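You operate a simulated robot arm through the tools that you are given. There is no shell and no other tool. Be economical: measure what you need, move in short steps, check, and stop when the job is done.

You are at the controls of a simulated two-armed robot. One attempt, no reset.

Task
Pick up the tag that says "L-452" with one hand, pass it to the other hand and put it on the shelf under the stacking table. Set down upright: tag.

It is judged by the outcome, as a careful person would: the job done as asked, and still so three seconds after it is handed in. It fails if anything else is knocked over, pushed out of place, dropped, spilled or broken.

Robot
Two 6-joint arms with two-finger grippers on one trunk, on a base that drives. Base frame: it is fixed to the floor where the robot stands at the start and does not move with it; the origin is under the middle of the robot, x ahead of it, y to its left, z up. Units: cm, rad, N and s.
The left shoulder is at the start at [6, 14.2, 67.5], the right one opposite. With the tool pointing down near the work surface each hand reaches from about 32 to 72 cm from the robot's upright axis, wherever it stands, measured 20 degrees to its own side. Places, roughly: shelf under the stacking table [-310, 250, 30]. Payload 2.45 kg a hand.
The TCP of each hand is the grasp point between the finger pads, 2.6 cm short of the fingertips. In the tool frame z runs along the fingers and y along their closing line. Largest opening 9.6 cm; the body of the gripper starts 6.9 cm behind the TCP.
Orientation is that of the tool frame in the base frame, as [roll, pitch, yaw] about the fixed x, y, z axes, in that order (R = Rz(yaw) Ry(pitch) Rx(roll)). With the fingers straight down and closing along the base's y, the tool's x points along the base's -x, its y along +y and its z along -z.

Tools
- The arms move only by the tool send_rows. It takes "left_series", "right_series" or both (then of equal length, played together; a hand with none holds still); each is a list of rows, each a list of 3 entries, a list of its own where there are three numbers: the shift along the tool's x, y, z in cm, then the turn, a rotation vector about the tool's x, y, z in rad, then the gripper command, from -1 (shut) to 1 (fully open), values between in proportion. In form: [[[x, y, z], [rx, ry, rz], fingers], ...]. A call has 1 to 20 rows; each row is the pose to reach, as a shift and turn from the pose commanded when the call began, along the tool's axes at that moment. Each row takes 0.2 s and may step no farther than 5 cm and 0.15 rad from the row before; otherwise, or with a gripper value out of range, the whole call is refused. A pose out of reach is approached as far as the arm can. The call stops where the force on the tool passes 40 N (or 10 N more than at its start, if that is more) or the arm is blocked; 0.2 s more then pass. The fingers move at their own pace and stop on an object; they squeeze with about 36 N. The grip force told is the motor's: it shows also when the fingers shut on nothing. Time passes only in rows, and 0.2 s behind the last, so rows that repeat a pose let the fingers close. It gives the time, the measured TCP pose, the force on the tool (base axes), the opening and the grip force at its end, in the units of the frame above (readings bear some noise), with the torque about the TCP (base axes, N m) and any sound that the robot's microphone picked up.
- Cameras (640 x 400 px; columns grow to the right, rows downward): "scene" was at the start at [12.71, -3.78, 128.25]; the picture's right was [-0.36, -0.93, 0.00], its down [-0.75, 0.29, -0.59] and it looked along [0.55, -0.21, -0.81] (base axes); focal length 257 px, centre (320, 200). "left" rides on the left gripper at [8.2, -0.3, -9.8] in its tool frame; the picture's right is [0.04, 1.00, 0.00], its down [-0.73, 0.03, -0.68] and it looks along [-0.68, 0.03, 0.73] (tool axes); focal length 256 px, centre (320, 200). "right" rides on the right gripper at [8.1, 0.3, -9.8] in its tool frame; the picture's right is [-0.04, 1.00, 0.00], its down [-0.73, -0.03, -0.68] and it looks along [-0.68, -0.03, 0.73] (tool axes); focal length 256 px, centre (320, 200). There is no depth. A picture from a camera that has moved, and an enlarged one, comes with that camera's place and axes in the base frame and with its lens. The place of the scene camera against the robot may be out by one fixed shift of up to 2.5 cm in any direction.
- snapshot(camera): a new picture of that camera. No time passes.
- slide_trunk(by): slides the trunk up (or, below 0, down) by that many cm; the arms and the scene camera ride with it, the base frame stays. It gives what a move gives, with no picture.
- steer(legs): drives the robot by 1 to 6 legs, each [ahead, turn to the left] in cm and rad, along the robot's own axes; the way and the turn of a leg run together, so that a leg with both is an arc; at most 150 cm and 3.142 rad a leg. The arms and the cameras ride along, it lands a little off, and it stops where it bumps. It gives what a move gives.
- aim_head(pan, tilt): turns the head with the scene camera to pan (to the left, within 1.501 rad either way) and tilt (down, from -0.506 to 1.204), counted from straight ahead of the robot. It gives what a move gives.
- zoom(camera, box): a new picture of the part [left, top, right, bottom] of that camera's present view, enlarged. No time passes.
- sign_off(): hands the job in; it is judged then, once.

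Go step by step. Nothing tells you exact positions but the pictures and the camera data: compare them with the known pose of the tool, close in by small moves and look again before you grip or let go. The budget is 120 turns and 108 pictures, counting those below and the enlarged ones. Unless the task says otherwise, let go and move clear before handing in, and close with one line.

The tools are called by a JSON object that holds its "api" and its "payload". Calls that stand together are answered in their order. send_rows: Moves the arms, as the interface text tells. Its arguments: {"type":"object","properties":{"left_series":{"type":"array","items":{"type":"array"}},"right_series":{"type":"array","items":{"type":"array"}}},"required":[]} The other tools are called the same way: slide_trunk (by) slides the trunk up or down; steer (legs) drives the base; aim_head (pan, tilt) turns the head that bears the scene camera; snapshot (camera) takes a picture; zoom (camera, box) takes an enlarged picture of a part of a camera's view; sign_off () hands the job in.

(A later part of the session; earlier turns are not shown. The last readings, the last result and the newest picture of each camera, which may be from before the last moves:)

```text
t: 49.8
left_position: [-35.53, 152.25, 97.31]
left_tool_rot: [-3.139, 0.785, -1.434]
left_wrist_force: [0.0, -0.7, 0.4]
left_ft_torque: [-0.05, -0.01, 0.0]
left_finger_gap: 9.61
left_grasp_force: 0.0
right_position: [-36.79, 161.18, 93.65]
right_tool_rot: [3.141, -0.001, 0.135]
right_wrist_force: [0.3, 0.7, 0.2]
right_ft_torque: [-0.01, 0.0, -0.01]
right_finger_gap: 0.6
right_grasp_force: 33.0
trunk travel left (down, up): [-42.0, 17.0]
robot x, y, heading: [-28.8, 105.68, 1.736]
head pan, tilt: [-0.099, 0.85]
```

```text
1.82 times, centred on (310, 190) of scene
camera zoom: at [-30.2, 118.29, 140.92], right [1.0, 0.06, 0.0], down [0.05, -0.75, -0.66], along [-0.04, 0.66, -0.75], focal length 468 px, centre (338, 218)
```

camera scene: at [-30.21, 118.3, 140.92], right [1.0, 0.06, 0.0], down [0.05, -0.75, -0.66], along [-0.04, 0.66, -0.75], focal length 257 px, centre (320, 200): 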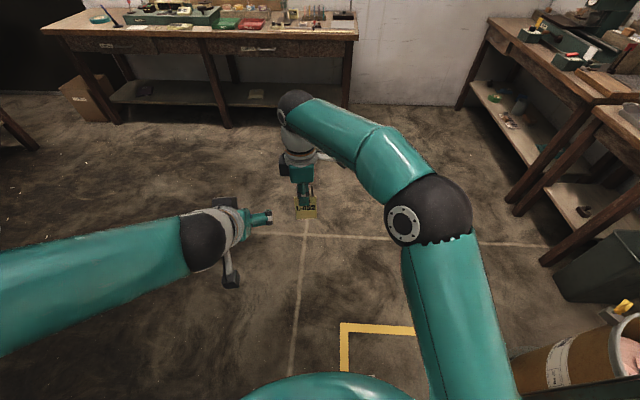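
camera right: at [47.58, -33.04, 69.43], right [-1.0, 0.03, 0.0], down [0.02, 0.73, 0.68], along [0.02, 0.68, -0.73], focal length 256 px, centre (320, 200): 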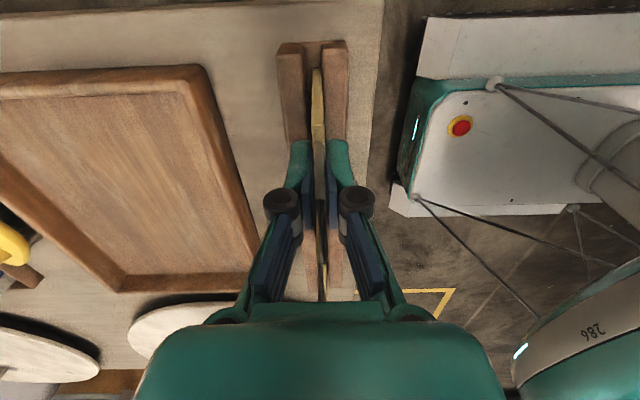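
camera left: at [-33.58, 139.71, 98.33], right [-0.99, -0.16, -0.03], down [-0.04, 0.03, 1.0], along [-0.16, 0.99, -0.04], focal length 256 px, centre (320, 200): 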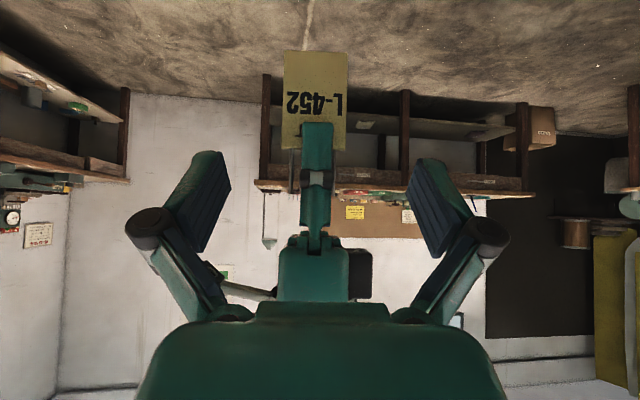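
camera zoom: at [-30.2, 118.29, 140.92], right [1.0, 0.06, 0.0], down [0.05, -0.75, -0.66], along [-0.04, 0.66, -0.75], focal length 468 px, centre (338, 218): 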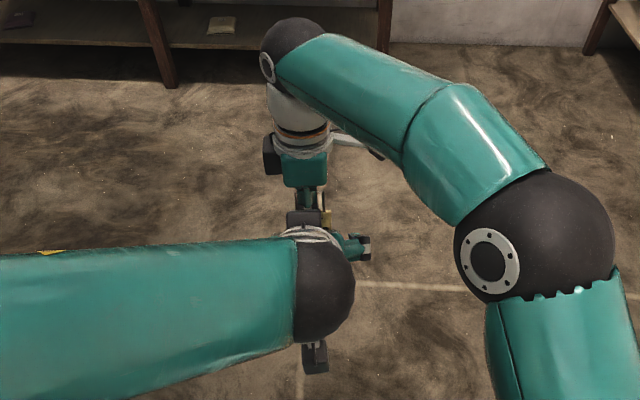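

The tag is centred between the left fingers to within 0.3 cm. I'll advance along the tool axis with fingers open.

{"api": "send_rows", "payload": {"left_series": [[[0, -0.2, 2], [0, 0, 0], 1], [[0.1, -0.2, 4], [0, 0, 0], 1], [[0.1, -0.2, 6], [0, 0, 0], 1], [[0.2, -0.2, 8], [0, 0, 0], 1], [[0.2, -0.2, 10], [0, 0, 0], 1], [[0.2, -0.2, 11.5], [0, 0, 0], 1], [[0.2, -0.2, 12.8], [0, 0, 0], 1], [[0.2, -0.2, 12.8], [0, 0, 0], 1]]}}

{"api": "snapshot", "payload": {"camera": "left"}}

{"api": "snapshot", "payload": {"camera": "right"}}

{"api": "zoom", "payload": {"camera": "scene", "box": [250, 130, 370, 250]}}

```text
t: 51.5
left_position: [-36.36, 161.04, 88.08]
left_tool_rot: [-3.141, 0.785, -1.436]
left_wrist_force: [0.0, -0.6, -0.4]
left_ft_torque: [-0.02, -0.01, -0.02]
left_finger_gap: 9.58
left_grasp_force: 0.0
right_position: [-36.62, 161.12, 93.63]
right_tool_rot: [3.141, 0.0, 0.137]
right_wrist_force: [0.2, 0.4, -0.6]
right_ft_torque: [-0.05, -0.02, 0.05]
right_finger_gap: 0.61
right_grasp_force: 33.1
trunk travel left (down, up): [-42.0, 17.0]
robot x, y, heading: [-28.39, 105.78, 1.731]
head pan, tilt: [-0.099, 0.85]
```

```text
73 pictures are left
camera left: at [-34.47, 148.61, 89.16], right [-0.99, -0.16, -0.03], down [-0.04, 0.03, 1.0], along [-0.16, 0.99, -0.04], focal length 256 px, centre (320, 200)
```

left: 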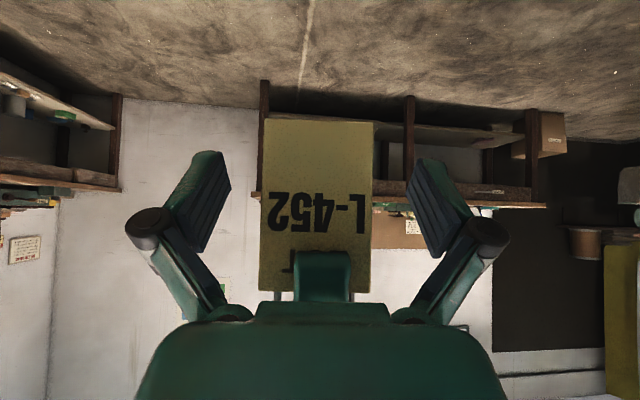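

```text
72 pictures are left
camera right: at [-28.54, 161.94, 103.54], right [0.1, -1.0, 0.0], down [-0.73, -0.07, 0.68], along [-0.68, -0.07, -0.73], focal length 256 px, centre (320, 200)
```

right: 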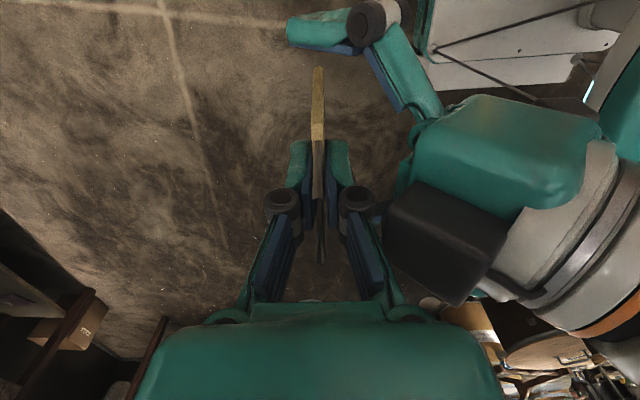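

```text
3.33 times, centred on (310, 190) of scene
camera zoom: at [-30.2, 118.29, 140.92], right [1.0, 0.06, 0.0], down [0.05, -0.75, -0.66], along [-0.04, 0.66, -0.75], focal length 858 px, centre (353, 233)
```

zoom: 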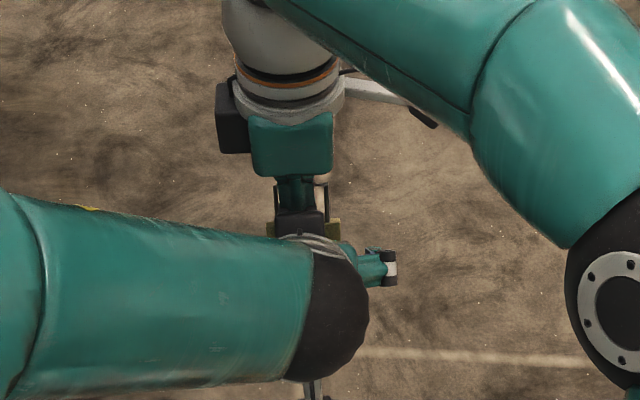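

The left fingers straddle the plate evenly, with the pad centre about 3.3 cm above its bottom edge. I'll close the left while the right still holds.

{"api": "send_rows", "payload": {"left_series": [[[0, 0, 0], [0, 0, 0], 0.3], [[0, 0, 0], [0, 0, 0], 0.1], [[0, 0, 0], [0, 0, 0], -0.1], [[0, 0, 0], [0, 0, 0], -0.5], [[0, 0, 0], [0, 0, 0], -1], [[0, 0, 0], [0, 0, 0], -1], [[0, 0, 0], [0, 0, 0], -1]]}}

{"api": "snapshot", "payload": {"camera": "left"}}

{"api": "snapshot", "payload": {"camera": "right"}}

```text
t: 53.1
left_position: [-36.48, 161.11, 88.1]
left_tool_rot: [-3.14, 0.784, -1.436]
left_wrist_force: [9.3, -4.0, 3.3]
left_ft_torque: [0.14, 0.17, 0.0]
left_finger_gap: 5.29
left_grasp_force: 35.8
right_position: [-36.74, 161.14, 93.72]
right_tool_rot: [-3.141, 0.0, 0.136]
right_wrist_force: [-8.7, 3.1, -4.2]
right_ft_torque: [0.05, 0.4, 0.04]
right_finger_gap: 0.58
right_grasp_force: 33.3
trunk travel left (down, up): [-42.0, 17.0]
robot x, y, heading: [-28.22, 105.52, 1.737]
head pan, tilt: [-0.099, 0.85]
```

```text
70 pictures are left
camera left: at [-34.43, 148.6, 89.19], right [-0.99, -0.16, -0.03], down [-0.04, 0.03, 1.0], along [-0.16, 0.99, -0.04], focal length 256 px, centre (320, 200)
```

left: 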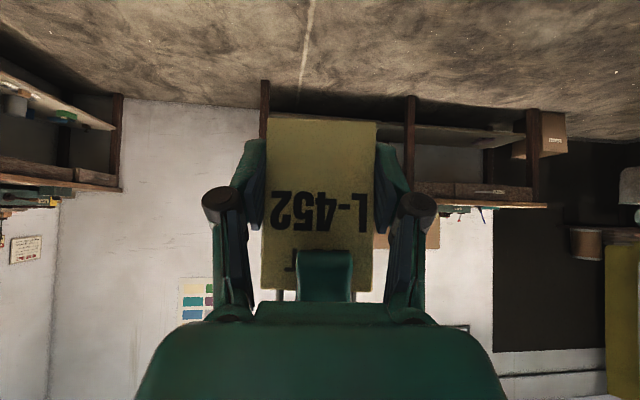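

```text
69 pictures are left
camera right: at [-28.58, 161.96, 103.51], right [0.1, -1.0, 0.0], down [-0.73, -0.07, 0.68], along [-0.68, -0.07, -0.73], focal length 256 px, centre (320, 200)
```

right: 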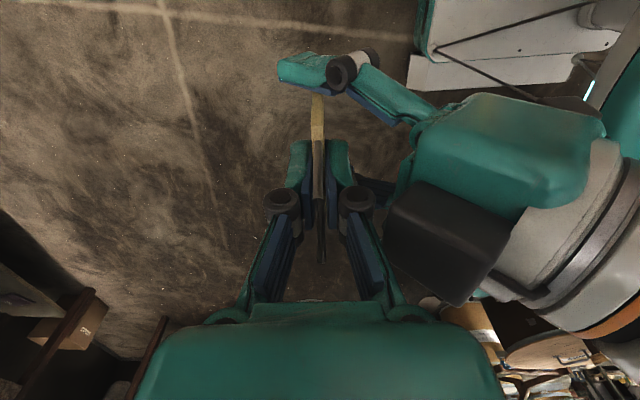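

The left has a firm grip (5.3 cm). A black block on the left gripper is close to the right fingers, so I'll open the right only a little (gap about 1.6 cm) and then lift it straight up.

{"api": "send_rows", "payload": {"right_series": [[[0, 0, 0], [0, 0, 0], -0.8], [[0, 0, 0], [0, 0, 0], -0.67], [[0, 0, 0], [0, 0, 0], -0.67], [[0, 0, 0], [0, 0, 0], -0.67]]}}

{"api": "snapshot", "payload": {"camera": "right"}}

```text
t: 54.1
left_position: [-36.5, 161.06, 88.05]
left_tool_rot: [-3.14, 0.784, -1.433]
left_wrist_force: [-4.5, -13.0, -3.1]
left_ft_torque: [1.25, -0.52, -0.17]
left_finger_gap: 5.24
left_grasp_force: 36.2
right_position: [-36.64, 161.33, 93.71]
right_tool_rot: [-3.14, -0.001, 0.136]
right_wrist_force: [6.6, 13.0, 2.8]
right_ft_torque: [-0.49, 0.15, 0.17]
right_finger_gap: 0.91
right_grasp_force: 0.1
trunk travel left (down, up): [-42.0, 17.0]
robot x, y, heading: [-28.3, 105.79, 1.732]
head pan, tilt: [-0.099, 0.85]
```

```text
68 pictures are left
camera right: at [-28.48, 162.0, 103.57], right [0.09, -1.0, 0.0], down [-0.73, -0.07, 0.68], along [-0.68, -0.06, -0.73], focal length 256 px, centre (320, 200)
```

right: 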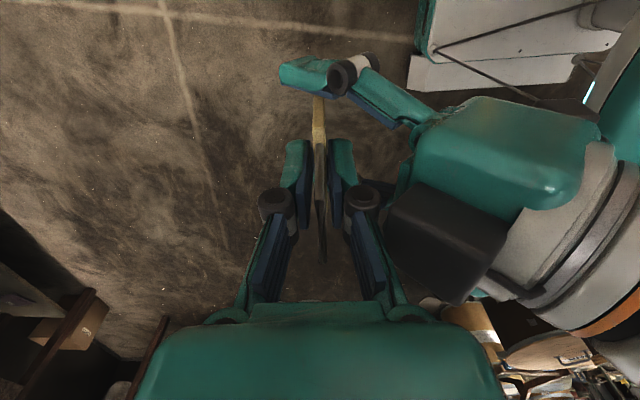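

The right rear finger touches the left block (13 N). I'll ease the gap slightly and nudge the right hand forward to relieve it.

{"api": "send_rows", "payload": {"right_series": [[[0, -0.1, 0], [0, 0, 0], -0.82], [[0, -0.15, 0], [0, 0, 0], -0.82], [[0, -0.15, 0], [0, 0, 0], -0.82]]}}

{"api": "zoom", "payload": {"camera": "right", "box": [240, 80, 420, 280]}}

{"api": "snapshot", "payload": {"camera": "left"}}

```text
t: 55.0
left_position: [-36.42, 161.05, 88.1]
left_tool_rot: [-3.141, 0.786, -1.436]
left_wrist_force: [-0.3, -0.5, -0.2]
left_ft_torque: [-0.02, 0.0, 0.01]
left_finger_gap: 5.25
left_grasp_force: 35.8
right_position: [-36.59, 161.27, 93.74]
right_tool_rot: [3.14, 0.0, 0.135]
right_wrist_force: [0.1, 0.1, 0.1]
right_ft_torque: [0.04, -0.03, 0.01]
right_finger_gap: 0.86
right_grasp_force: 0.1
trunk travel left (down, up): [-42.0, 17.0]
robot x, y, heading: [-28.4, 105.82, 1.733]
head pan, tilt: [-0.099, 0.85]
```

```text
2.00 times, centred on (330, 180) of right
camera zoom: at [-28.55, 162.09, 103.54], right [0.1, -1.0, 0.0], down [-0.73, -0.07, 0.68], along [-0.68, -0.07, -0.73], focal length 512 px, centre (300, 240)
```

zoom: 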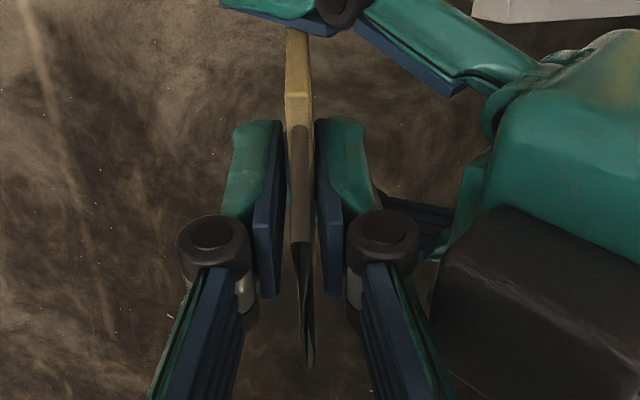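

```text
66 pictures are left
camera left: at [-34.46, 148.64, 89.21], right [-0.99, -0.16, -0.03], down [-0.04, 0.03, 1.0], along [-0.16, 0.99, -0.04], focal length 256 px, centre (320, 200)
```

left: 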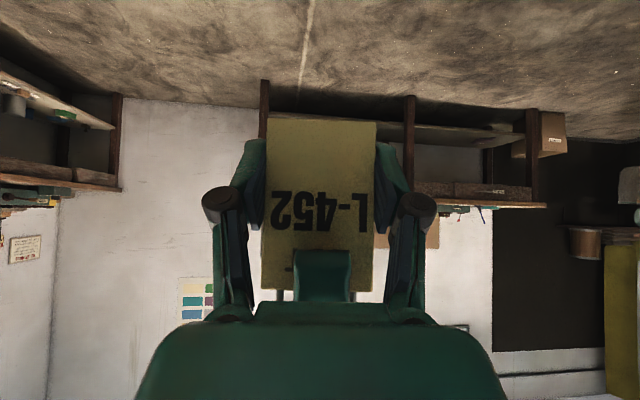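

Forces are zero and both right fingers are clear of the plate. I'll lift the right hand straight up in small steps, then away to the right.

{"api": "send_rows", "payload": {"right_series": [[[0, 0, -1], [0, 0, 0], -0.82], [[0, 0, -2], [0, 0, 0], -0.82], [[0, 0, -3.5], [0, 0, 0], -0.82], [[0, 0, -5], [0, 0, 0], -0.82], [[0, 0, -7], [0, 0, 0], -0.82], [[0, 0, -9], [0, 0, 0], -0.82], [[0, -1, -11], [0, 0, 0], -0.82], [[0, -1, -11], [0, 0, 0], -0.82]]}}

{"api": "snapshot", "payload": {"camera": "right"}}

{"api": "snapshot", "payload": {"camera": "left"}}

```text
t: 56.8
left_position: [-36.48, 161.14, 87.96]
left_tool_rot: [-3.14, 0.786, -1.436]
left_wrist_force: [0.1, 0.7, 0.2]
left_ft_torque: [0.03, -0.01, -0.01]
left_finger_gap: 5.23
left_grasp_force: 36.0
right_position: [-36.34, 161.29, 104.24]
right_tool_rot: [3.139, 0.0, 0.136]
right_wrist_force: [0.0, 1.2, 0.1]
right_ft_torque: [0.0, -0.02, 0.0]
right_finger_gap: 0.88
right_grasp_force: 0.0
right hand out of reach, approached as far as the arm can: row 7, 8
trunk travel left (down, up): [-42.0, 17.0]
robot x, y, heading: [-28.57, 105.63, 1.732]
head pan, tilt: [-0.099, 0.85]
```

```text
65 pictures are left
camera right: at [-28.28, 162.22, 114.0], right [0.1, -1.0, 0.0], down [-0.73, -0.07, 0.68], along [-0.68, -0.07, -0.73], focal length 256 px, centre (320, 200)
```

right: 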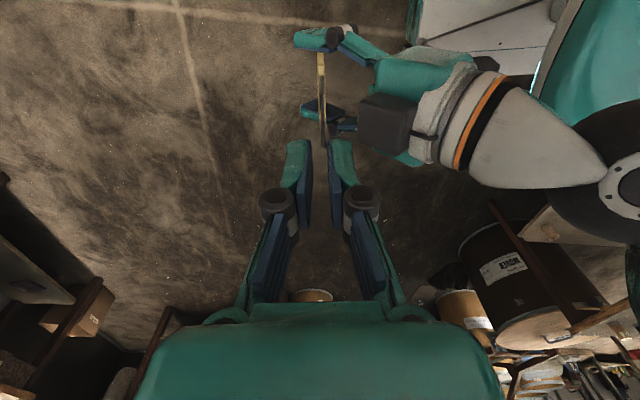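

```text
64 pictures are left
camera left: at [-34.49, 148.63, 89.16], right [-0.99, -0.16, -0.03], down [-0.04, 0.03, 1.0], along [-0.16, 0.99, -0.04], focal length 256 px, centre (320, 200)
```

left: 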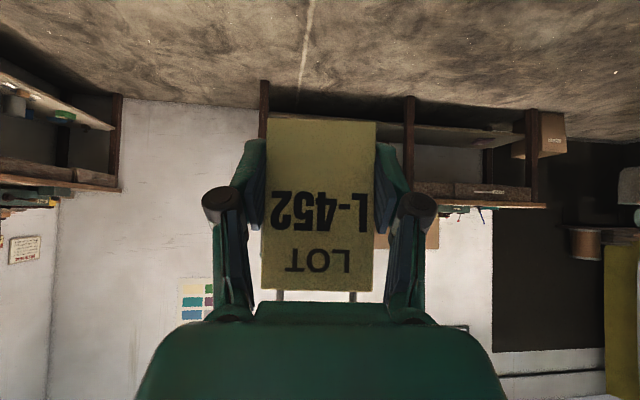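

The handover is done: the left holds the tag upright. I'll tuck the right hand away to its own side.

{"api": "send_rows", "payload": {"right_series": [[[4, 0, 0], [0, 0, 0], -0.82], [[8, 0, 0], [0, 0, 0], -0.82], [[12, 0, 0], [0, 0, 0], -0.82], [[16, 2, 0], [0, 0, 0], -0.82], [[19, 5, 0], [0, 0, 0], -0.82], [[21, 9, 0], [0, 0, 0], -0.82], [[23, 13, 0], [0, 0, 0], -0.82], [[24, 17, 0], [0, 0, 0], -0.82], [[25, 19, 0], [0, 0, 0], -0.82], [[25, 19, 0], [0, 0, 0], -0.82]]}}

{"api": "aim_head", "payload": {"pan": 1.0, "tilt": 0.5}}

{"api": "snapshot", "payload": {"camera": "scene"}}

```text
t: 59.0
left_position: [-36.5, 161.15, 87.99]
left_tool_rot: [-3.14, 0.787, -1.436]
left_wrist_force: [0.4, -0.4, -0.1]
left_ft_torque: [-0.02, -0.01, -0.01]
left_finger_gap: 5.27
left_grasp_force: 35.7
right_position: [-9.24, 146.0, 104.24]
right_tool_rot: [-3.14, 0.0, 0.137]
right_wrist_force: [0.3, -0.2, -0.4]
right_ft_torque: [-0.02, 0.01, 0.01]
right_finger_gap: 0.85
right_grasp_force: 0.2
trunk travel left (down, up): [-42.0, 17.0]
robot x, y, heading: [-28.66, 105.57, 1.737]
head pan, tilt: [-0.099, 0.85]
```

```text
t: 60.3
left_position: [-36.39, 161.19, 88.06]
left_tool_rot: [-3.14, 0.785, -1.438]
left_wrist_force: [-0.9, -1.2, 0.5]
left_ft_torque: [0.01, 0.0, -0.03]
left_finger_gap: 5.26
left_grasp_force: 36.1
right_position: [-9.25, 145.99, 104.16]
right_tool_rot: [3.14, 0.001, 0.135]
right_wrist_force: [0.5, 0.1, -0.8]
right_ft_torque: [0.06, -0.01, 0.02]
right_finger_gap: 0.87
right_grasp_force: 0.1
trunk travel left (down, up): [-42.0, 17.0]
robot x, y, heading: [-28.44, 105.75, 1.733]
head pan, tilt: [1.0, 0.499]
```

```text
63 pictures are left
camera scene: at [-38.04, 114.09, 143.92], right [0.4, 0.92, 0.0], down [0.44, -0.19, -0.88], along [-0.81, 0.35, -0.48], focal length 257 px, centre (320, 200)
```

scene: 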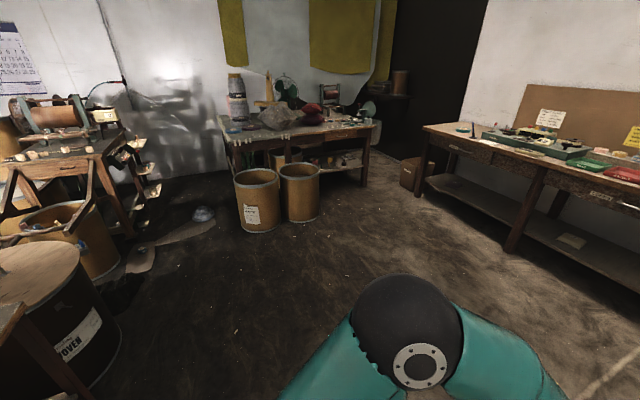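

The way to the table is clear. I'll drive in two legs toward a spot in front of the shelf, then look again.

{"api": "steer", "payload": {"legs": [[0, 0.62], [145, 0], [0, 0.1], [80, 0], [0, 0.68]]}}

{"api": "aim_head", "payload": {"pan": 0.0, "tilt": 0.6}}

{"api": "snapshot", "payload": {"camera": "scene"}}

```text
t: 76.0
left_position: [-246.91, 261.81, 87.97]
left_tool_rot: [-3.14, 0.784, -0.041]
left_wrist_force: [0.2, -0.2, -0.4]
left_ft_torque: [0.01, -0.01, 0.01]
left_finger_gap: 5.27
left_grasp_force: 36.2
right_position: [-227.33, 285.86, 104.18]
right_tool_rot: [3.14, 0.002, 1.53]
right_wrist_force: [0.3, -0.2, 0.4]
right_ft_torque: [0.02, -0.02, 0.02]
right_finger_gap: 0.85
right_grasp_force: 0.2
trunk travel left (down, up): [-42.0, 17.0]
robot x, y, heading: [-190.74, 262.81, 3.119]
head pan, tilt: [1.0, 0.499]
```

```text
t: 77.2
left_position: [-246.91, 261.73, 88.08]
left_tool_rot: [-3.141, 0.787, -0.041]
left_wrist_force: [0.2, 0.1, 0.3]
left_ft_torque: [0.0, -0.02, -0.01]
left_finger_gap: 5.29
left_grasp_force: 36.1
right_position: [-227.29, 285.91, 104.38]
right_tool_rot: [3.141, 0.001, 1.529]
right_wrist_force: [-0.2, 0.4, 0.3]
right_ft_torque: [0.01, -0.03, -0.01]
right_finger_gap: 0.87
right_grasp_force: 0.0
trunk travel left (down, up): [-42.0, 17.0]
robot x, y, heading: [-190.74, 262.6, 3.121]
head pan, tilt: [0.0, 0.6]
```

```text
62 pictures are left
camera scene: at [-206.06, 261.95, 143.01], right [0.02, 1.0, 0.0], down [0.57, -0.01, -0.82], along [-0.82, 0.02, -0.57], focal length 257 px, centre (320, 200)
```

scene: 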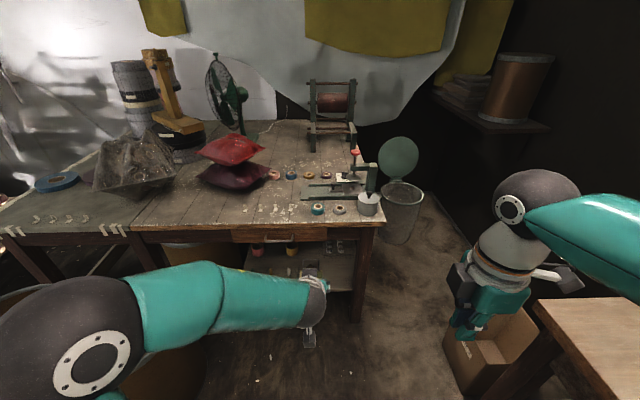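

I'm facing the table: front leg at about (-287, 286), tabletop z≈74. I'll lower the trunk and look under the table with both cameras.

{"api": "slide_trunk", "payload": {"by": -36}}

{"api": "snapshot", "payload": {"camera": "left"}}

{"api": "aim_head", "payload": {"pan": 0.0, "tilt": 0.5}}

{"api": "snapshot", "payload": {"camera": "scene"}}

```text
t: 80.7
left_position: [-246.92, 261.81, 52.03]
left_tool_rot: [-3.138, 0.785, -0.043]
left_wrist_force: [0.8, -0.1, -0.2]
left_ft_torque: [-0.01, -0.01, -0.03]
left_finger_gap: 5.29
left_grasp_force: 35.7
right_position: [-227.29, 285.77, 68.27]
right_tool_rot: [3.142, 0.0, 1.53]
right_wrist_force: [0.8, 0.4, 0.2]
right_ft_torque: [-0.03, -0.01, 0.0]
right_finger_gap: 0.87
right_grasp_force: 0.0
trunk travel left (down, up): [-6.0, 53.0]
robot x, y, heading: [-190.83, 262.56, 3.119]
head pan, tilt: [0.0, 0.6]
```

```text
61 pictures are left
camera left: at [-234.27, 261.64, 53.23], right [-0.02, -1.0, -0.03], down [-0.04, -0.03, 1.0], along [-1.0, 0.02, -0.04], focal length 256 px, centre (320, 200)
```

left: 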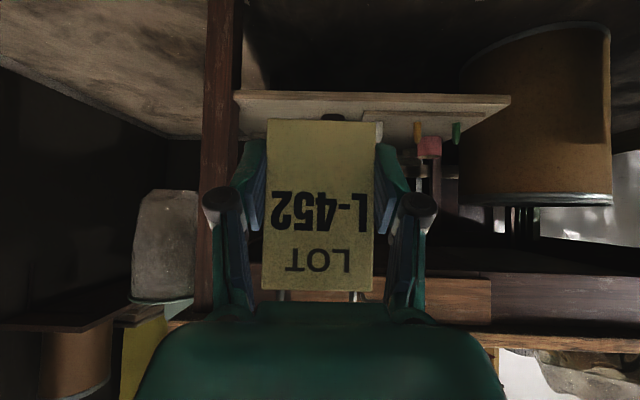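

```text
t: 81.4
left_position: [-246.97, 261.85, 52.01]
left_tool_rot: [-3.139, 0.786, -0.042]
left_wrist_force: [-0.8, 0.3, 0.0]
left_ft_torque: [-0.01, -0.01, -0.01]
left_finger_gap: 5.25
left_grasp_force: 36.0
right_position: [-227.25, 285.84, 68.38]
right_tool_rot: [3.14, -0.001, 1.53]
right_wrist_force: [0.9, 0.6, 0.4]
right_ft_torque: [0.01, 0.01, 0.0]
right_finger_gap: 0.88
right_grasp_force: 0.0
trunk travel left (down, up): [-6.0, 53.0]
robot x, y, heading: [-191.2, 262.85, 3.121]
head pan, tilt: [0.0, 0.499]
```

```text
60 pictures are left
camera scene: at [-206.3, 261.99, 107.92], right [0.02, 1.0, 0.0], down [0.48, -0.01, -0.88], along [-0.88, 0.02, -0.48], focal length 257 px, centre (320, 200)
```

scene: 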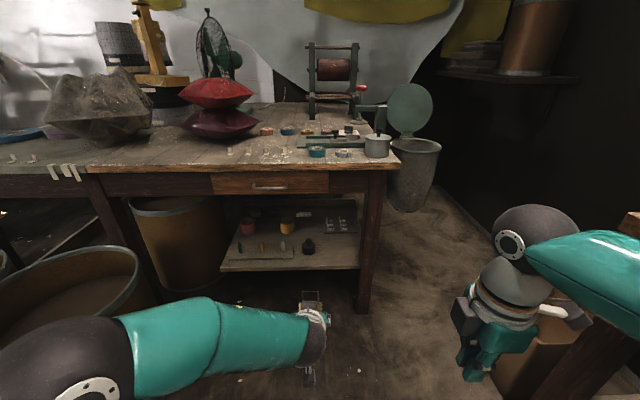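

Now the shelf is plainly visible. I'll enlarge it.

{"api": "zoom", "payload": {"camera": "scene", "box": [210, 170, 400, 290]}}

{"api": "zoom", "payload": {"camera": "left", "box": [180, 70, 540, 300]}}

```text
3.33 times, centred on (305, 230) of scene
camera zoom: at [-206.3, 261.99, 107.92], right [0.02, 1.0, 0.0], down [0.48, -0.01, -0.88], along [-0.88, 0.02, -0.48], focal length 858 px, centre (370, 100)
```

zoom: 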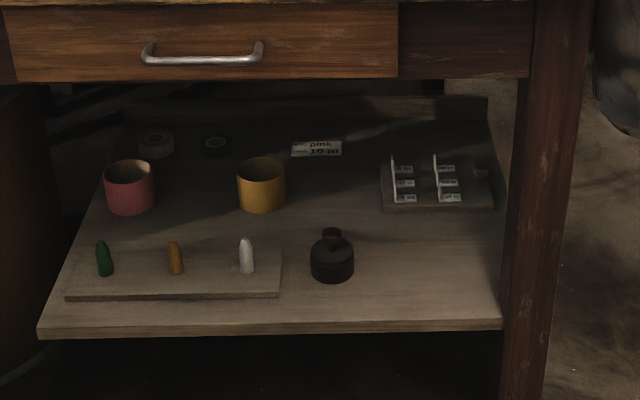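

```text
1.74 times, centred on (360, 185) of left
camera zoom: at [-234.27, 261.64, 53.22], right [-0.02, -1.0, -0.03], down [-0.04, -0.03, 1.0], along [-1.0, 0.02, -0.04], focal length 445 px, centre (250, 226)
```

zoom: 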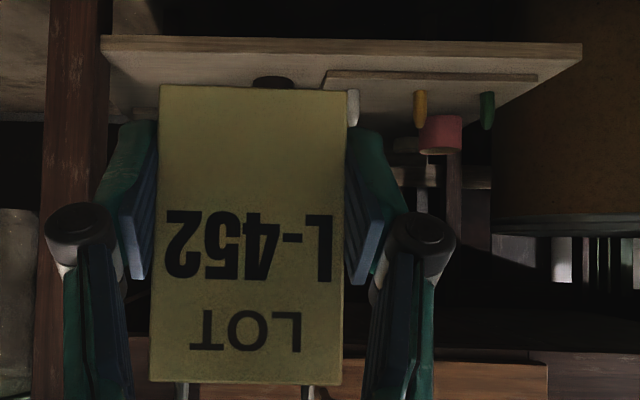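

There is a free area on the shelf (z≈29.2) at y 264–279, x -289 to -312; I'll aim for about (-295, 271.5). First a check of my right elbow against the bench on that side.

{"api": "aim_head", "payload": {"pan": -1.1, "tilt": 0.8}}

{"api": "snapshot", "payload": {"camera": "scene"}}

{"api": "aim_head", "payload": {"pan": 0.9, "tilt": 0.8}}

{"api": "snapshot", "payload": {"camera": "scene"}}

```text
t: 82.7
left_position: [-247.02, 261.81, 52.06]
left_tool_rot: [-3.139, 0.785, -0.043]
left_wrist_force: [-0.6, 0.1, -0.1]
left_ft_torque: [-0.02, -0.02, 0.01]
left_finger_gap: 5.29
left_grasp_force: 36.3
right_position: [-227.17, 285.87, 68.34]
right_tool_rot: [3.142, 0.0, 1.528]
right_wrist_force: [0.7, -0.4, -0.5]
right_ft_torque: [-0.04, 0.0, 0.03]
right_finger_gap: 0.88
right_grasp_force: 0.0
trunk travel left (down, up): [-6.0, 53.0]
robot x, y, heading: [-190.88, 262.49, 3.124]
head pan, tilt: [-1.1, 0.799]
```

```text
57 pictures are left
camera scene: at [-200.72, 269.05, 105.33], right [0.9, 0.44, 0.0], down [0.31, -0.65, -0.7], along [-0.3, 0.63, -0.72], focal length 257 px, centre (320, 200)
```

scene: 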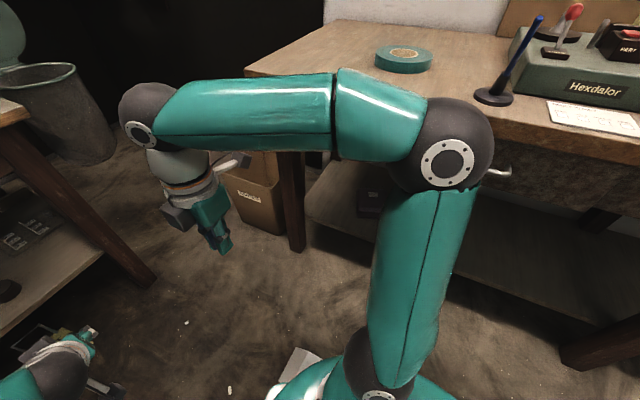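

```text
t: 84.7
left_position: [-246.97, 261.82, 52.07]
left_tool_rot: [-3.141, 0.785, -0.043]
left_wrist_force: [0.0, -0.2, 0.1]
left_ft_torque: [-0.01, -0.01, -0.03]
left_finger_gap: 5.28
left_grasp_force: 36.2
right_position: [-227.28, 285.85, 68.38]
right_tool_rot: [-3.14, -0.001, 1.528]
right_wrist_force: [1.1, 0.6, 0.0]
right_ft_torque: [0.02, 0.02, 0.01]
right_finger_gap: 0.85
right_grasp_force: 0.1
trunk travel left (down, up): [-6.0, 53.0]
robot x, y, heading: [-190.89, 263.01, 3.122]
head pan, tilt: [0.901, 0.799]
```

```text
56 pictures are left
camera scene: at [-202.35, 255.58, 105.33], right [-0.77, 0.64, 0.0], down [0.46, 0.55, -0.7], along [-0.44, -0.54, -0.72], focal length 257 px, centre (320, 200)
```

scene: 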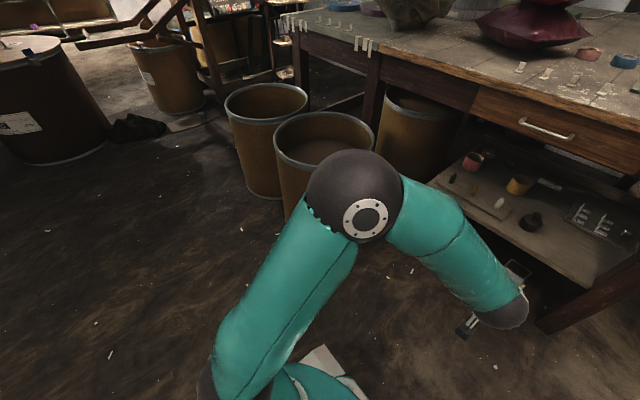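

My right elbow would pass close to the bench, so I'll raise the right hand to lift it. Then I'll lower the trunk fully and drive nearer, shifting about 7 cm to +y.

{"api": "send_rows", "payload": {"right_series": [[[0, 0, -4], [0, 0, 0], -0.82], [[0, 0, -8], [0, 0, 0], -0.82], [[0, 0, -12], [0, 0, 0], -0.82], [[0, 0, -16], [0, 0, 0], -0.82], [[0, 0, -18], [0, 0, 0], -0.82], [[0, 0, -18], [0, 0, 0], -0.82]]}}

{"api": "slide_trunk", "payload": {"by": -6}}

{"api": "steer", "payload": {"legs": [[0, -0.22], [32, 0], [0, 0.24]]}}

{"api": "aim_head", "payload": {"pan": -0.1, "tilt": 0.6}}

{"api": "snapshot", "payload": {"camera": "scene"}}

{"api": "snapshot", "payload": {"camera": "left"}}

```text
t: 86.1
left_position: [-246.96, 261.87, 52.06]
left_tool_rot: [-3.14, 0.786, -0.043]
left_wrist_force: [-0.4, 0.4, -0.2]
left_ft_torque: [-0.01, 0.01, 0.01]
left_finger_gap: 5.28
left_grasp_force: 35.9
right_position: [-227.35, 285.61, 83.28]
right_tool_rot: [3.14, 0.0, 1.531]
right_wrist_force: [0.9, 0.2, 0.1]
right_ft_torque: [-0.04, -0.03, 0.02]
right_finger_gap: 0.87
right_grasp_force: 0.1
right hand out of reach, approached as far as the arm can: row 4, 5, 6
trunk travel left (down, up): [-6.0, 53.0]
robot x, y, heading: [-190.79, 262.7, 3.121]
head pan, tilt: [0.901, 0.799]
```

```text
t: 87.1
left_position: [-246.91, 261.78, 46.13]
left_tool_rot: [-3.14, 0.786, -0.041]
left_wrist_force: [0.1, 0.3, -0.2]
left_ft_torque: [-0.01, -0.01, -0.02]
left_finger_gap: 5.26
left_grasp_force: 36.2
right_position: [-227.39, 285.7, 77.18]
right_tool_rot: [-3.141, 0.001, 1.529]
right_wrist_force: [0.1, 0.5, 0.1]
right_ft_torque: [0.0, 0.01, 0.0]
right_finger_gap: 0.87
right_grasp_force: 0.1
trunk travel left (down, up): [0.0, 59.0]
robot x, y, heading: [-191.11, 262.76, 3.122]
head pan, tilt: [0.901, 0.799]
```

```text
t: 91.0
left_position: [-278.3, 268.35, 46.15]
left_tool_rot: [-3.139, 0.786, -0.024]
left_wrist_force: [-0.1, -0.2, -0.5]
left_ft_torque: [-0.02, -0.01, -0.02]
left_finger_gap: 5.25
left_grasp_force: 35.9
right_position: [-259.0, 292.72, 77.38]
right_tool_rot: [-3.14, 0.001, 1.548]
right_wrist_force: [0.6, 0.6, -0.9]
right_ft_torque: [-0.02, 0.0, 0.01]
right_finger_gap: 0.87
right_grasp_force: 0.1
trunk travel left (down, up): [0.0, 59.0]
robot x, y, heading: [-222.22, 271.78, 3.14]
head pan, tilt: [0.901, 0.799]
```

```text
t: 92.3
left_position: [-278.3, 268.49, 46.21]
left_tool_rot: [-3.139, 0.784, -0.025]
left_wrist_force: [-0.2, -0.4, -0.1]
left_ft_torque: [0.01, -0.01, -0.01]
left_finger_gap: 5.26
left_grasp_force: 35.7
right_position: [-259.1, 292.68, 77.3]
right_tool_rot: [-3.141, 0.0, 1.549]
right_wrist_force: [0.4, -0.9, 0.3]
right_ft_torque: [-0.01, 0.04, 0.05]
right_finger_gap: 0.88
right_grasp_force: 0.0
trunk travel left (down, up): [0.0, 59.0]
robot x, y, heading: [-222.42, 271.83, 3.138]
head pan, tilt: [-0.099, 0.6]
```

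```text
55 pictures are left
camera scene: at [-237.34, 271.53, 101.01], right [0.1, 0.99, 0.0], down [0.56, -0.06, -0.82], along [-0.82, 0.08, -0.57], focal length 257 px, centre (320, 200)
```

scene: 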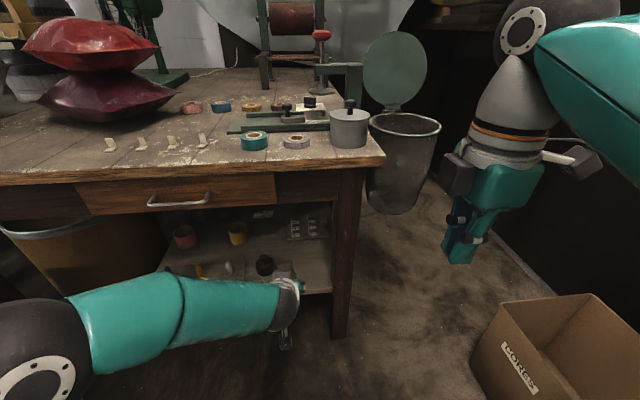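

```text
54 pictures are left
camera left: at [-265.58, 268.53, 47.26], right [0.0, -1.0, -0.03], down [-0.04, -0.03, 1.0], along [-1.0, 0.0, -0.04], focal length 256 px, centre (320, 200)
```

left: 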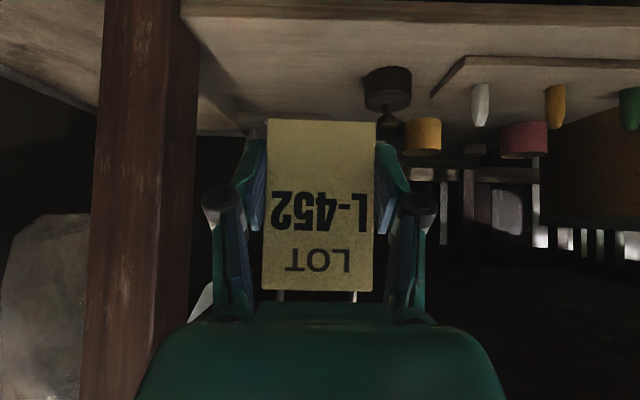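

The target line is y≈271.2, midway between the round item (edge 263) and the leg (279). I'll drive 10 cm nearer, then shift sideways and lower the hand in front of the shelf.

{"api": "steer", "payload": {"legs": [[10, 0]]}}

{"api": "snapshot", "payload": {"camera": "left"}}

{"api": "snapshot", "payload": {"camera": "scene"}}

```text
t: 93.5
left_position: [-288.42, 268.44, 46.18]
left_tool_rot: [-3.139, 0.785, -0.021]
left_wrist_force: [0.6, -0.4, -0.4]
left_ft_torque: [0.01, 0.02, 0.01]
left_finger_gap: 5.28
left_grasp_force: 36.1
right_position: [-269.12, 292.66, 77.44]
right_tool_rot: [-3.141, 0.0, 1.548]
right_wrist_force: [0.4, -0.5, -0.2]
right_ft_torque: [-0.02, 0.03, -0.02]
right_finger_gap: 0.83
right_grasp_force: 0.2
trunk travel left (down, up): [0.0, 59.0]
robot x, y, heading: [-232.37, 272.1, 3.143]
head pan, tilt: [-0.099, 0.6]
```

```text
53 pictures are left
camera left: at [-275.7, 268.52, 47.27], right [0.0, -1.0, -0.03], down [-0.04, -0.03, 1.0], along [-1.0, 0.0, -0.04], focal length 256 px, centre (320, 200)
```

left: 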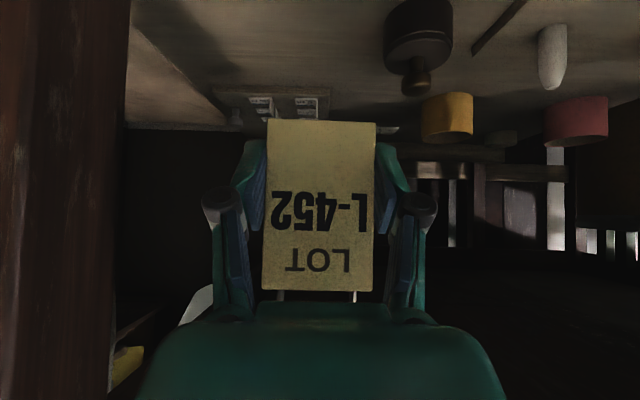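

```text
52 pictures are left
camera scene: at [-247.46, 271.55, 101.01], right [0.1, 0.99, 0.0], down [0.56, -0.06, -0.82], along [-0.82, 0.08, -0.57], focal length 257 px, centre (320, 200)
```

scene: 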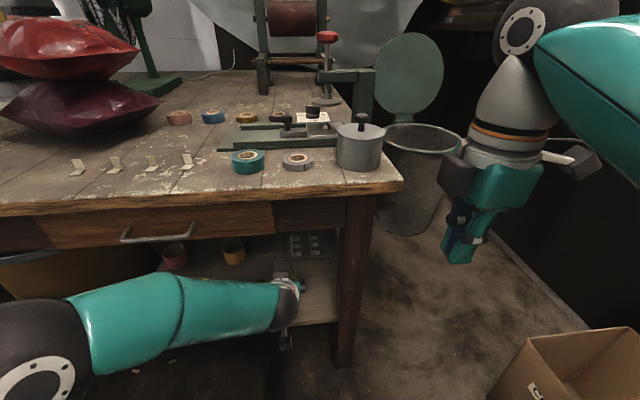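

Plenty of room. I'll shift 3.2 cm sideways and lower the hand by 9.7 cm.

{"api": "send_rows", "payload": {"left_series": [[[0, -1.6, 0], [0, 0, 0], -1], [[0, -3.2, 0], [0, 0, 0], -1], [[1.7, -3.2, 1.7], [0, 0, 0], -1], [[3.4, -3.2, 3.4], [0, 0, 0], -1], [[5.1, -3.2, 5.1], [0, 0, 0], -1], [[6.8, -3.2, 6.8], [0, 0, 0], -1], [[6.8, -3.2, 6.8], [0, 0, 0], -1]]}}

{"api": "snapshot", "payload": {"camera": "left"}}

{"api": "snapshot", "payload": {"camera": "scene"}}

```text
t: 95.0
left_position: [-288.3, 271.55, 36.55]
left_tool_rot: [-3.14, 0.787, -0.022]
left_wrist_force: [-0.3, 0.5, -0.2]
left_ft_torque: [-0.01, 0.04, 0.02]
left_finger_gap: 5.28
left_grasp_force: 36.3
right_position: [-269.26, 292.71, 77.38]
right_tool_rot: [-3.141, 0.001, 1.548]
right_wrist_force: [-0.9, -0.5, -0.8]
right_ft_torque: [0.06, -0.01, 0.01]
right_finger_gap: 0.84
right_grasp_force: 0.0
trunk travel left (down, up): [0.0, 59.0]
robot x, y, heading: [-232.3, 271.53, 3.138]
head pan, tilt: [-0.099, 0.6]
```

```text
51 pictures are left
camera left: at [-275.62, 271.65, 37.73], right [0.0, -1.0, -0.03], down [-0.04, -0.03, 1.0], along [-1.0, 0.0, -0.04], focal length 256 px, centre (320, 200)
```

left: 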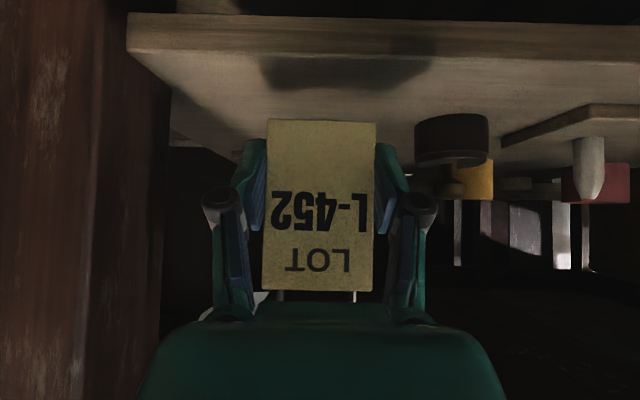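

```text
50 pictures are left
camera scene: at [-247.48, 271.55, 101.01], right [0.1, 0.99, 0.0], down [0.56, -0.06, -0.82], along [-0.82, 0.08, -0.57], focal length 257 px, centre (320, 200)
```

scene: 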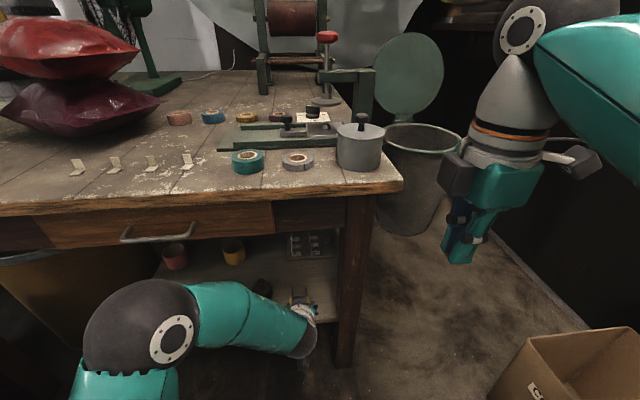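

The hand is at shelf level with clear space ahead. I'll move forward 7 cm at constant height and look again.

{"api": "send_rows", "payload": {"left_series": [[[-1.25, 0, 1.25], [0, 0, 0], -1], [[-2.5, 0, 2.5], [0, 0, 0], -1], [[-3.75, 0, 3.75], [0, 0, 0], -1], [[-5, 0, 5], [0, 0, 0], -1], [[-5, 0, 5], [0, 0, 0], -1]]}}

{"api": "snapshot", "payload": {"camera": "left"}}

{"api": "zoom", "payload": {"camera": "scene", "box": [220, 210, 380, 370]}}

```text
t: 96.2
left_position: [-295.23, 271.74, 36.45]
left_tool_rot: [-3.14, 0.787, -0.023]
left_wrist_force: [0.6, 0.3, 0.6]
left_ft_torque: [-0.03, 0.0, -0.03]
left_finger_gap: 5.29
left_grasp_force: 35.6
right_position: [-269.17, 292.64, 77.34]
right_tool_rot: [-3.141, 0.0, 1.549]
right_wrist_force: [-0.2, 0.3, 0.6]
right_ft_torque: [0.0, -0.02, -0.01]
right_finger_gap: 0.86
right_grasp_force: 0.0
trunk travel left (down, up): [0.0, 59.0]
robot x, y, heading: [-232.02, 271.75, 3.142]
head pan, tilt: [-0.099, 0.6]
```

```text
49 pictures are left
camera left: at [-282.54, 271.88, 37.66], right [0.0, -1.0, -0.03], down [-0.04, -0.03, 1.0], along [-1.0, 0.0, -0.04], focal length 256 px, centre (320, 200)
```

left: 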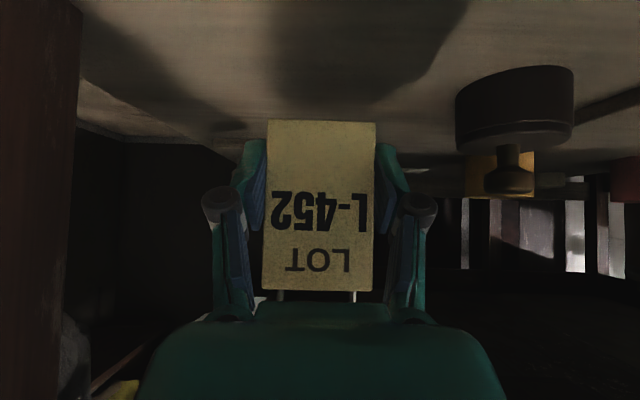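

```text
2.50 times, centred on (300, 290) of scene
camera zoom: at [-247.48, 271.55, 101.01], right [0.1, 0.99, 0.0], down [0.56, -0.06, -0.82], along [-0.82, 0.08, -0.57], focal length 643 px, centre (370, -25)
```

zoom: 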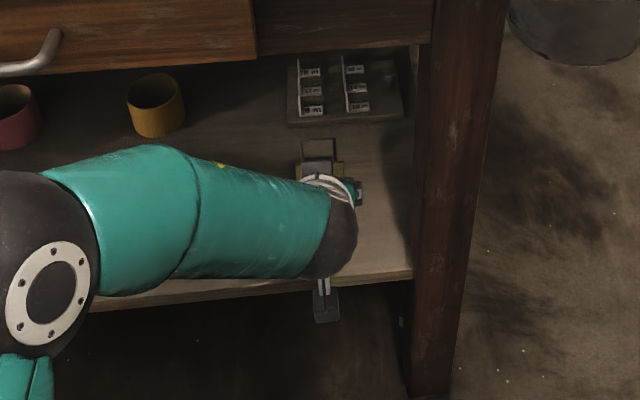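

The hand is over the free spot. Before lowering I'll measure whether the plate hangs truly vertical.

{"api": "zoom", "payload": {"camera": "left", "box": [250, 105, 390, 195]}}

{"api": "zoom", "payload": {"camera": "left", "box": [250, 220, 390, 310]}}

```text
4.44 times, centred on (320, 150) of left
camera zoom: at [-282.54, 271.88, 37.66], right [0.0, -1.0, -0.03], down [-0.04, -0.03, 1.0], along [-1.0, 0.0, -0.04], focal length 1138 px, centre (320, 422)
```

zoom: 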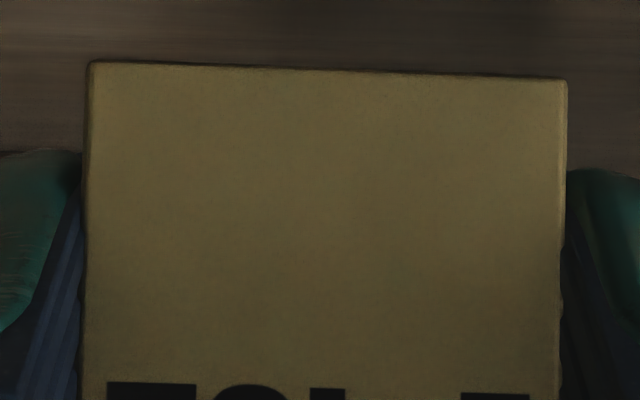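

```text
4.44 times, centred on (320, 265) of left
camera zoom: at [-282.54, 271.88, 37.66], right [0.0, -1.0, -0.03], down [-0.04, -0.03, 1.0], along [-1.0, 0.0, -0.04], focal length 1138 px, centre (320, -89)
```

zoom: 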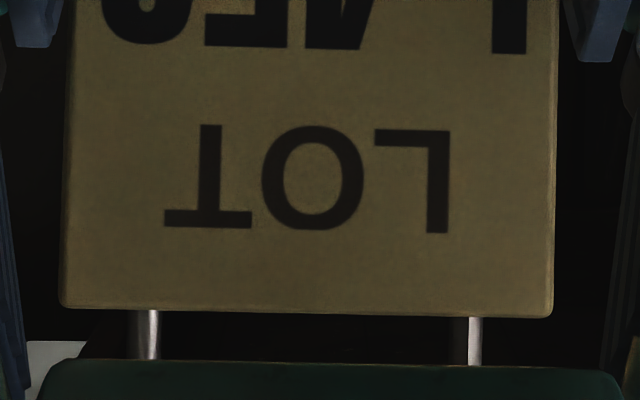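

The plate is vertical to within half a degree. I'll lower it 3 cm, then feel for the shelf in small steps.

{"api": "send_rows", "payload": {"left_series": [[[0.7, 0, 0.7], [0, 0, 0], -1], [[1.4, 0, 1.4], [0, 0, 0], -1], [[2.1, 0, 2.1], [0, 0, 0], -1], [[2.1, 0, 2.1], [0, 0, 0], -1]]}}

{"api": "snapshot", "payload": {"camera": "left"}}

```text
t: 97.2
left_position: [-295.36, 271.7, 33.64]
left_tool_rot: [-3.14, 0.785, -0.022]
left_wrist_force: [-0.4, -0.1, -0.7]
left_ft_torque: [0.01, 0.01, -0.02]
left_finger_gap: 5.26
left_grasp_force: 36.5
right_position: [-269.3, 292.57, 77.3]
right_tool_rot: [3.142, 0.001, 1.548]
right_wrist_force: [0.1, -1.2, 0.7]
right_ft_torque: [0.0, 0.01, 0.01]
right_finger_gap: 0.87
right_grasp_force: 0.1
trunk travel left (down, up): [0.0, 59.0]
robot x, y, heading: [-232.22, 271.73, 3.141]
head pan, tilt: [-0.099, 0.6]
```

```text
45 pictures are left
camera left: at [-282.63, 271.9, 34.79], right [0.0, -1.0, -0.03], down [-0.04, -0.03, 1.0], along [-1.0, 0.0, -0.04], focal length 256 px, centre (320, 200)
```

left: 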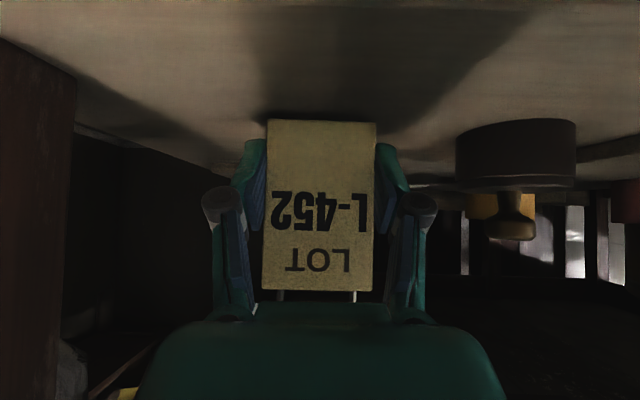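

Close now, with the shadow meeting the tag's bottom edge. I'll go down in fine steps.

{"api": "send_rows", "payload": {"left_series": [[[0.15, 0, 0.15], [0, 0, 0], -1], [[0.3, 0, 0.3], [0, 0, 0], -1], [[0.45, 0, 0.45], [0, 0, 0], -1], [[0.45, 0, 0.45], [0, 0, 0], -1]]}}

{"api": "zoom", "payload": {"camera": "left", "box": [220, 80, 420, 205]}}

```text
t: 98.2
left_position: [-295.33, 271.87, 33.05]
left_tool_rot: [-3.139, 0.788, -0.023]
left_wrist_force: [0.9, 0.6, 8.2]
left_ft_torque: [-0.04, -0.01, 0.02]
left_finger_gap: 5.26
left_grasp_force: 36.2
right_position: [-269.27, 292.68, 77.25]
right_tool_rot: [-3.14, 0.0, 1.548]
right_wrist_force: [-0.6, -0.2, 0.3]
right_ft_torque: [0.01, 0.02, 0.01]
right_finger_gap: 0.85
right_grasp_force: 0.0
trunk travel left (down, up): [0.0, 59.0]
robot x, y, heading: [-232.54, 271.93, 3.143]
head pan, tilt: [-0.099, 0.6]
```

```text
3.20 times, centred on (320, 142) of left
camera zoom: at [-282.71, 271.91, 34.15], right [0.0, -1.0, -0.03], down [-0.04, -0.03, 1.0], along [-1.0, 0.0, -0.04], focal length 819 px, centre (320, 384)
```

zoom: 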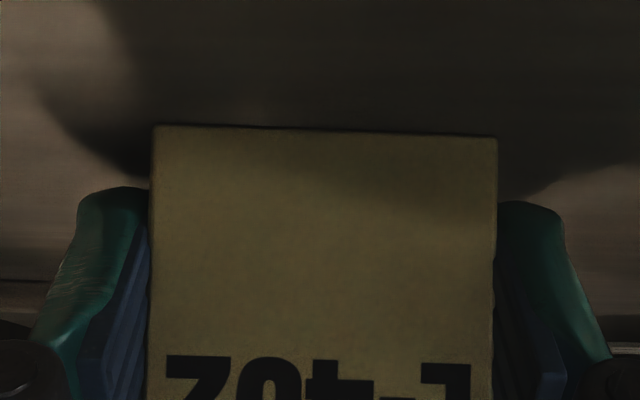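

Contact at 8 N: the tag stands on the shelf. I'll release slowly.

{"api": "send_rows", "payload": {"left_series": [[[0, 0, 0], [0, 0, 0], 0.11], [[0, 0, 0], [0, 0, 0], 0.14], [[0, 0, 0], [0, 0, 0], 0.2], [[0, 0, 0], [0, 0, 0], 0.3], [[0, 0, 0], [0, 0, 0], 0.4], [[0, 0, 0], [0, 0, 0], 0.5], [[0, 0, 0], [0, 0, 0], 0.5]]}}

{"api": "snapshot", "payload": {"camera": "left"}}

```text
t: 99.8
left_position: [-295.37, 271.85, 32.9]
left_tool_rot: [-3.139, 0.785, -0.022]
left_wrist_force: [-0.9, 0.2, 0.8]
left_ft_torque: [0.03, 0.02, 0.01]
left_finger_gap: 7.19
left_grasp_force: 0.0
right_position: [-269.28, 292.71, 77.29]
right_tool_rot: [-3.141, -0.001, 1.548]
right_wrist_force: [0.0, 0.5, -0.3]
right_ft_torque: [-0.04, 0.03, 0.0]
right_finger_gap: 0.86
right_grasp_force: 0.0
trunk travel left (down, up): [0.0, 59.0]
robot x, y, heading: [-232.46, 271.61, 3.141]
head pan, tilt: [-0.099, 0.6]
```

```text
43 pictures are left
camera left: at [-282.68, 271.89, 34.05], right [0.0, -1.0, -0.03], down [-0.04, -0.03, 1.0], along [-1.0, 0.0, -0.04], focal length 256 px, centre (320, 200)
```

left: 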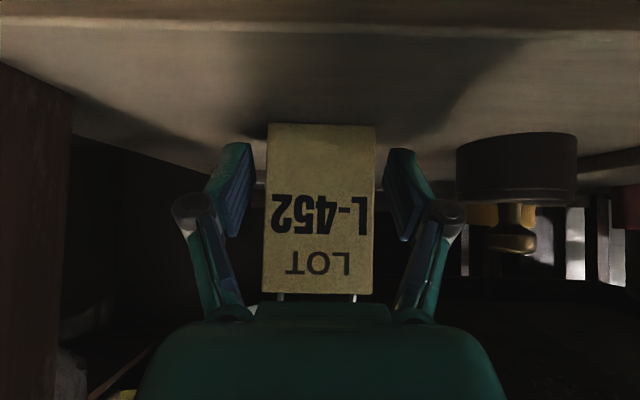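

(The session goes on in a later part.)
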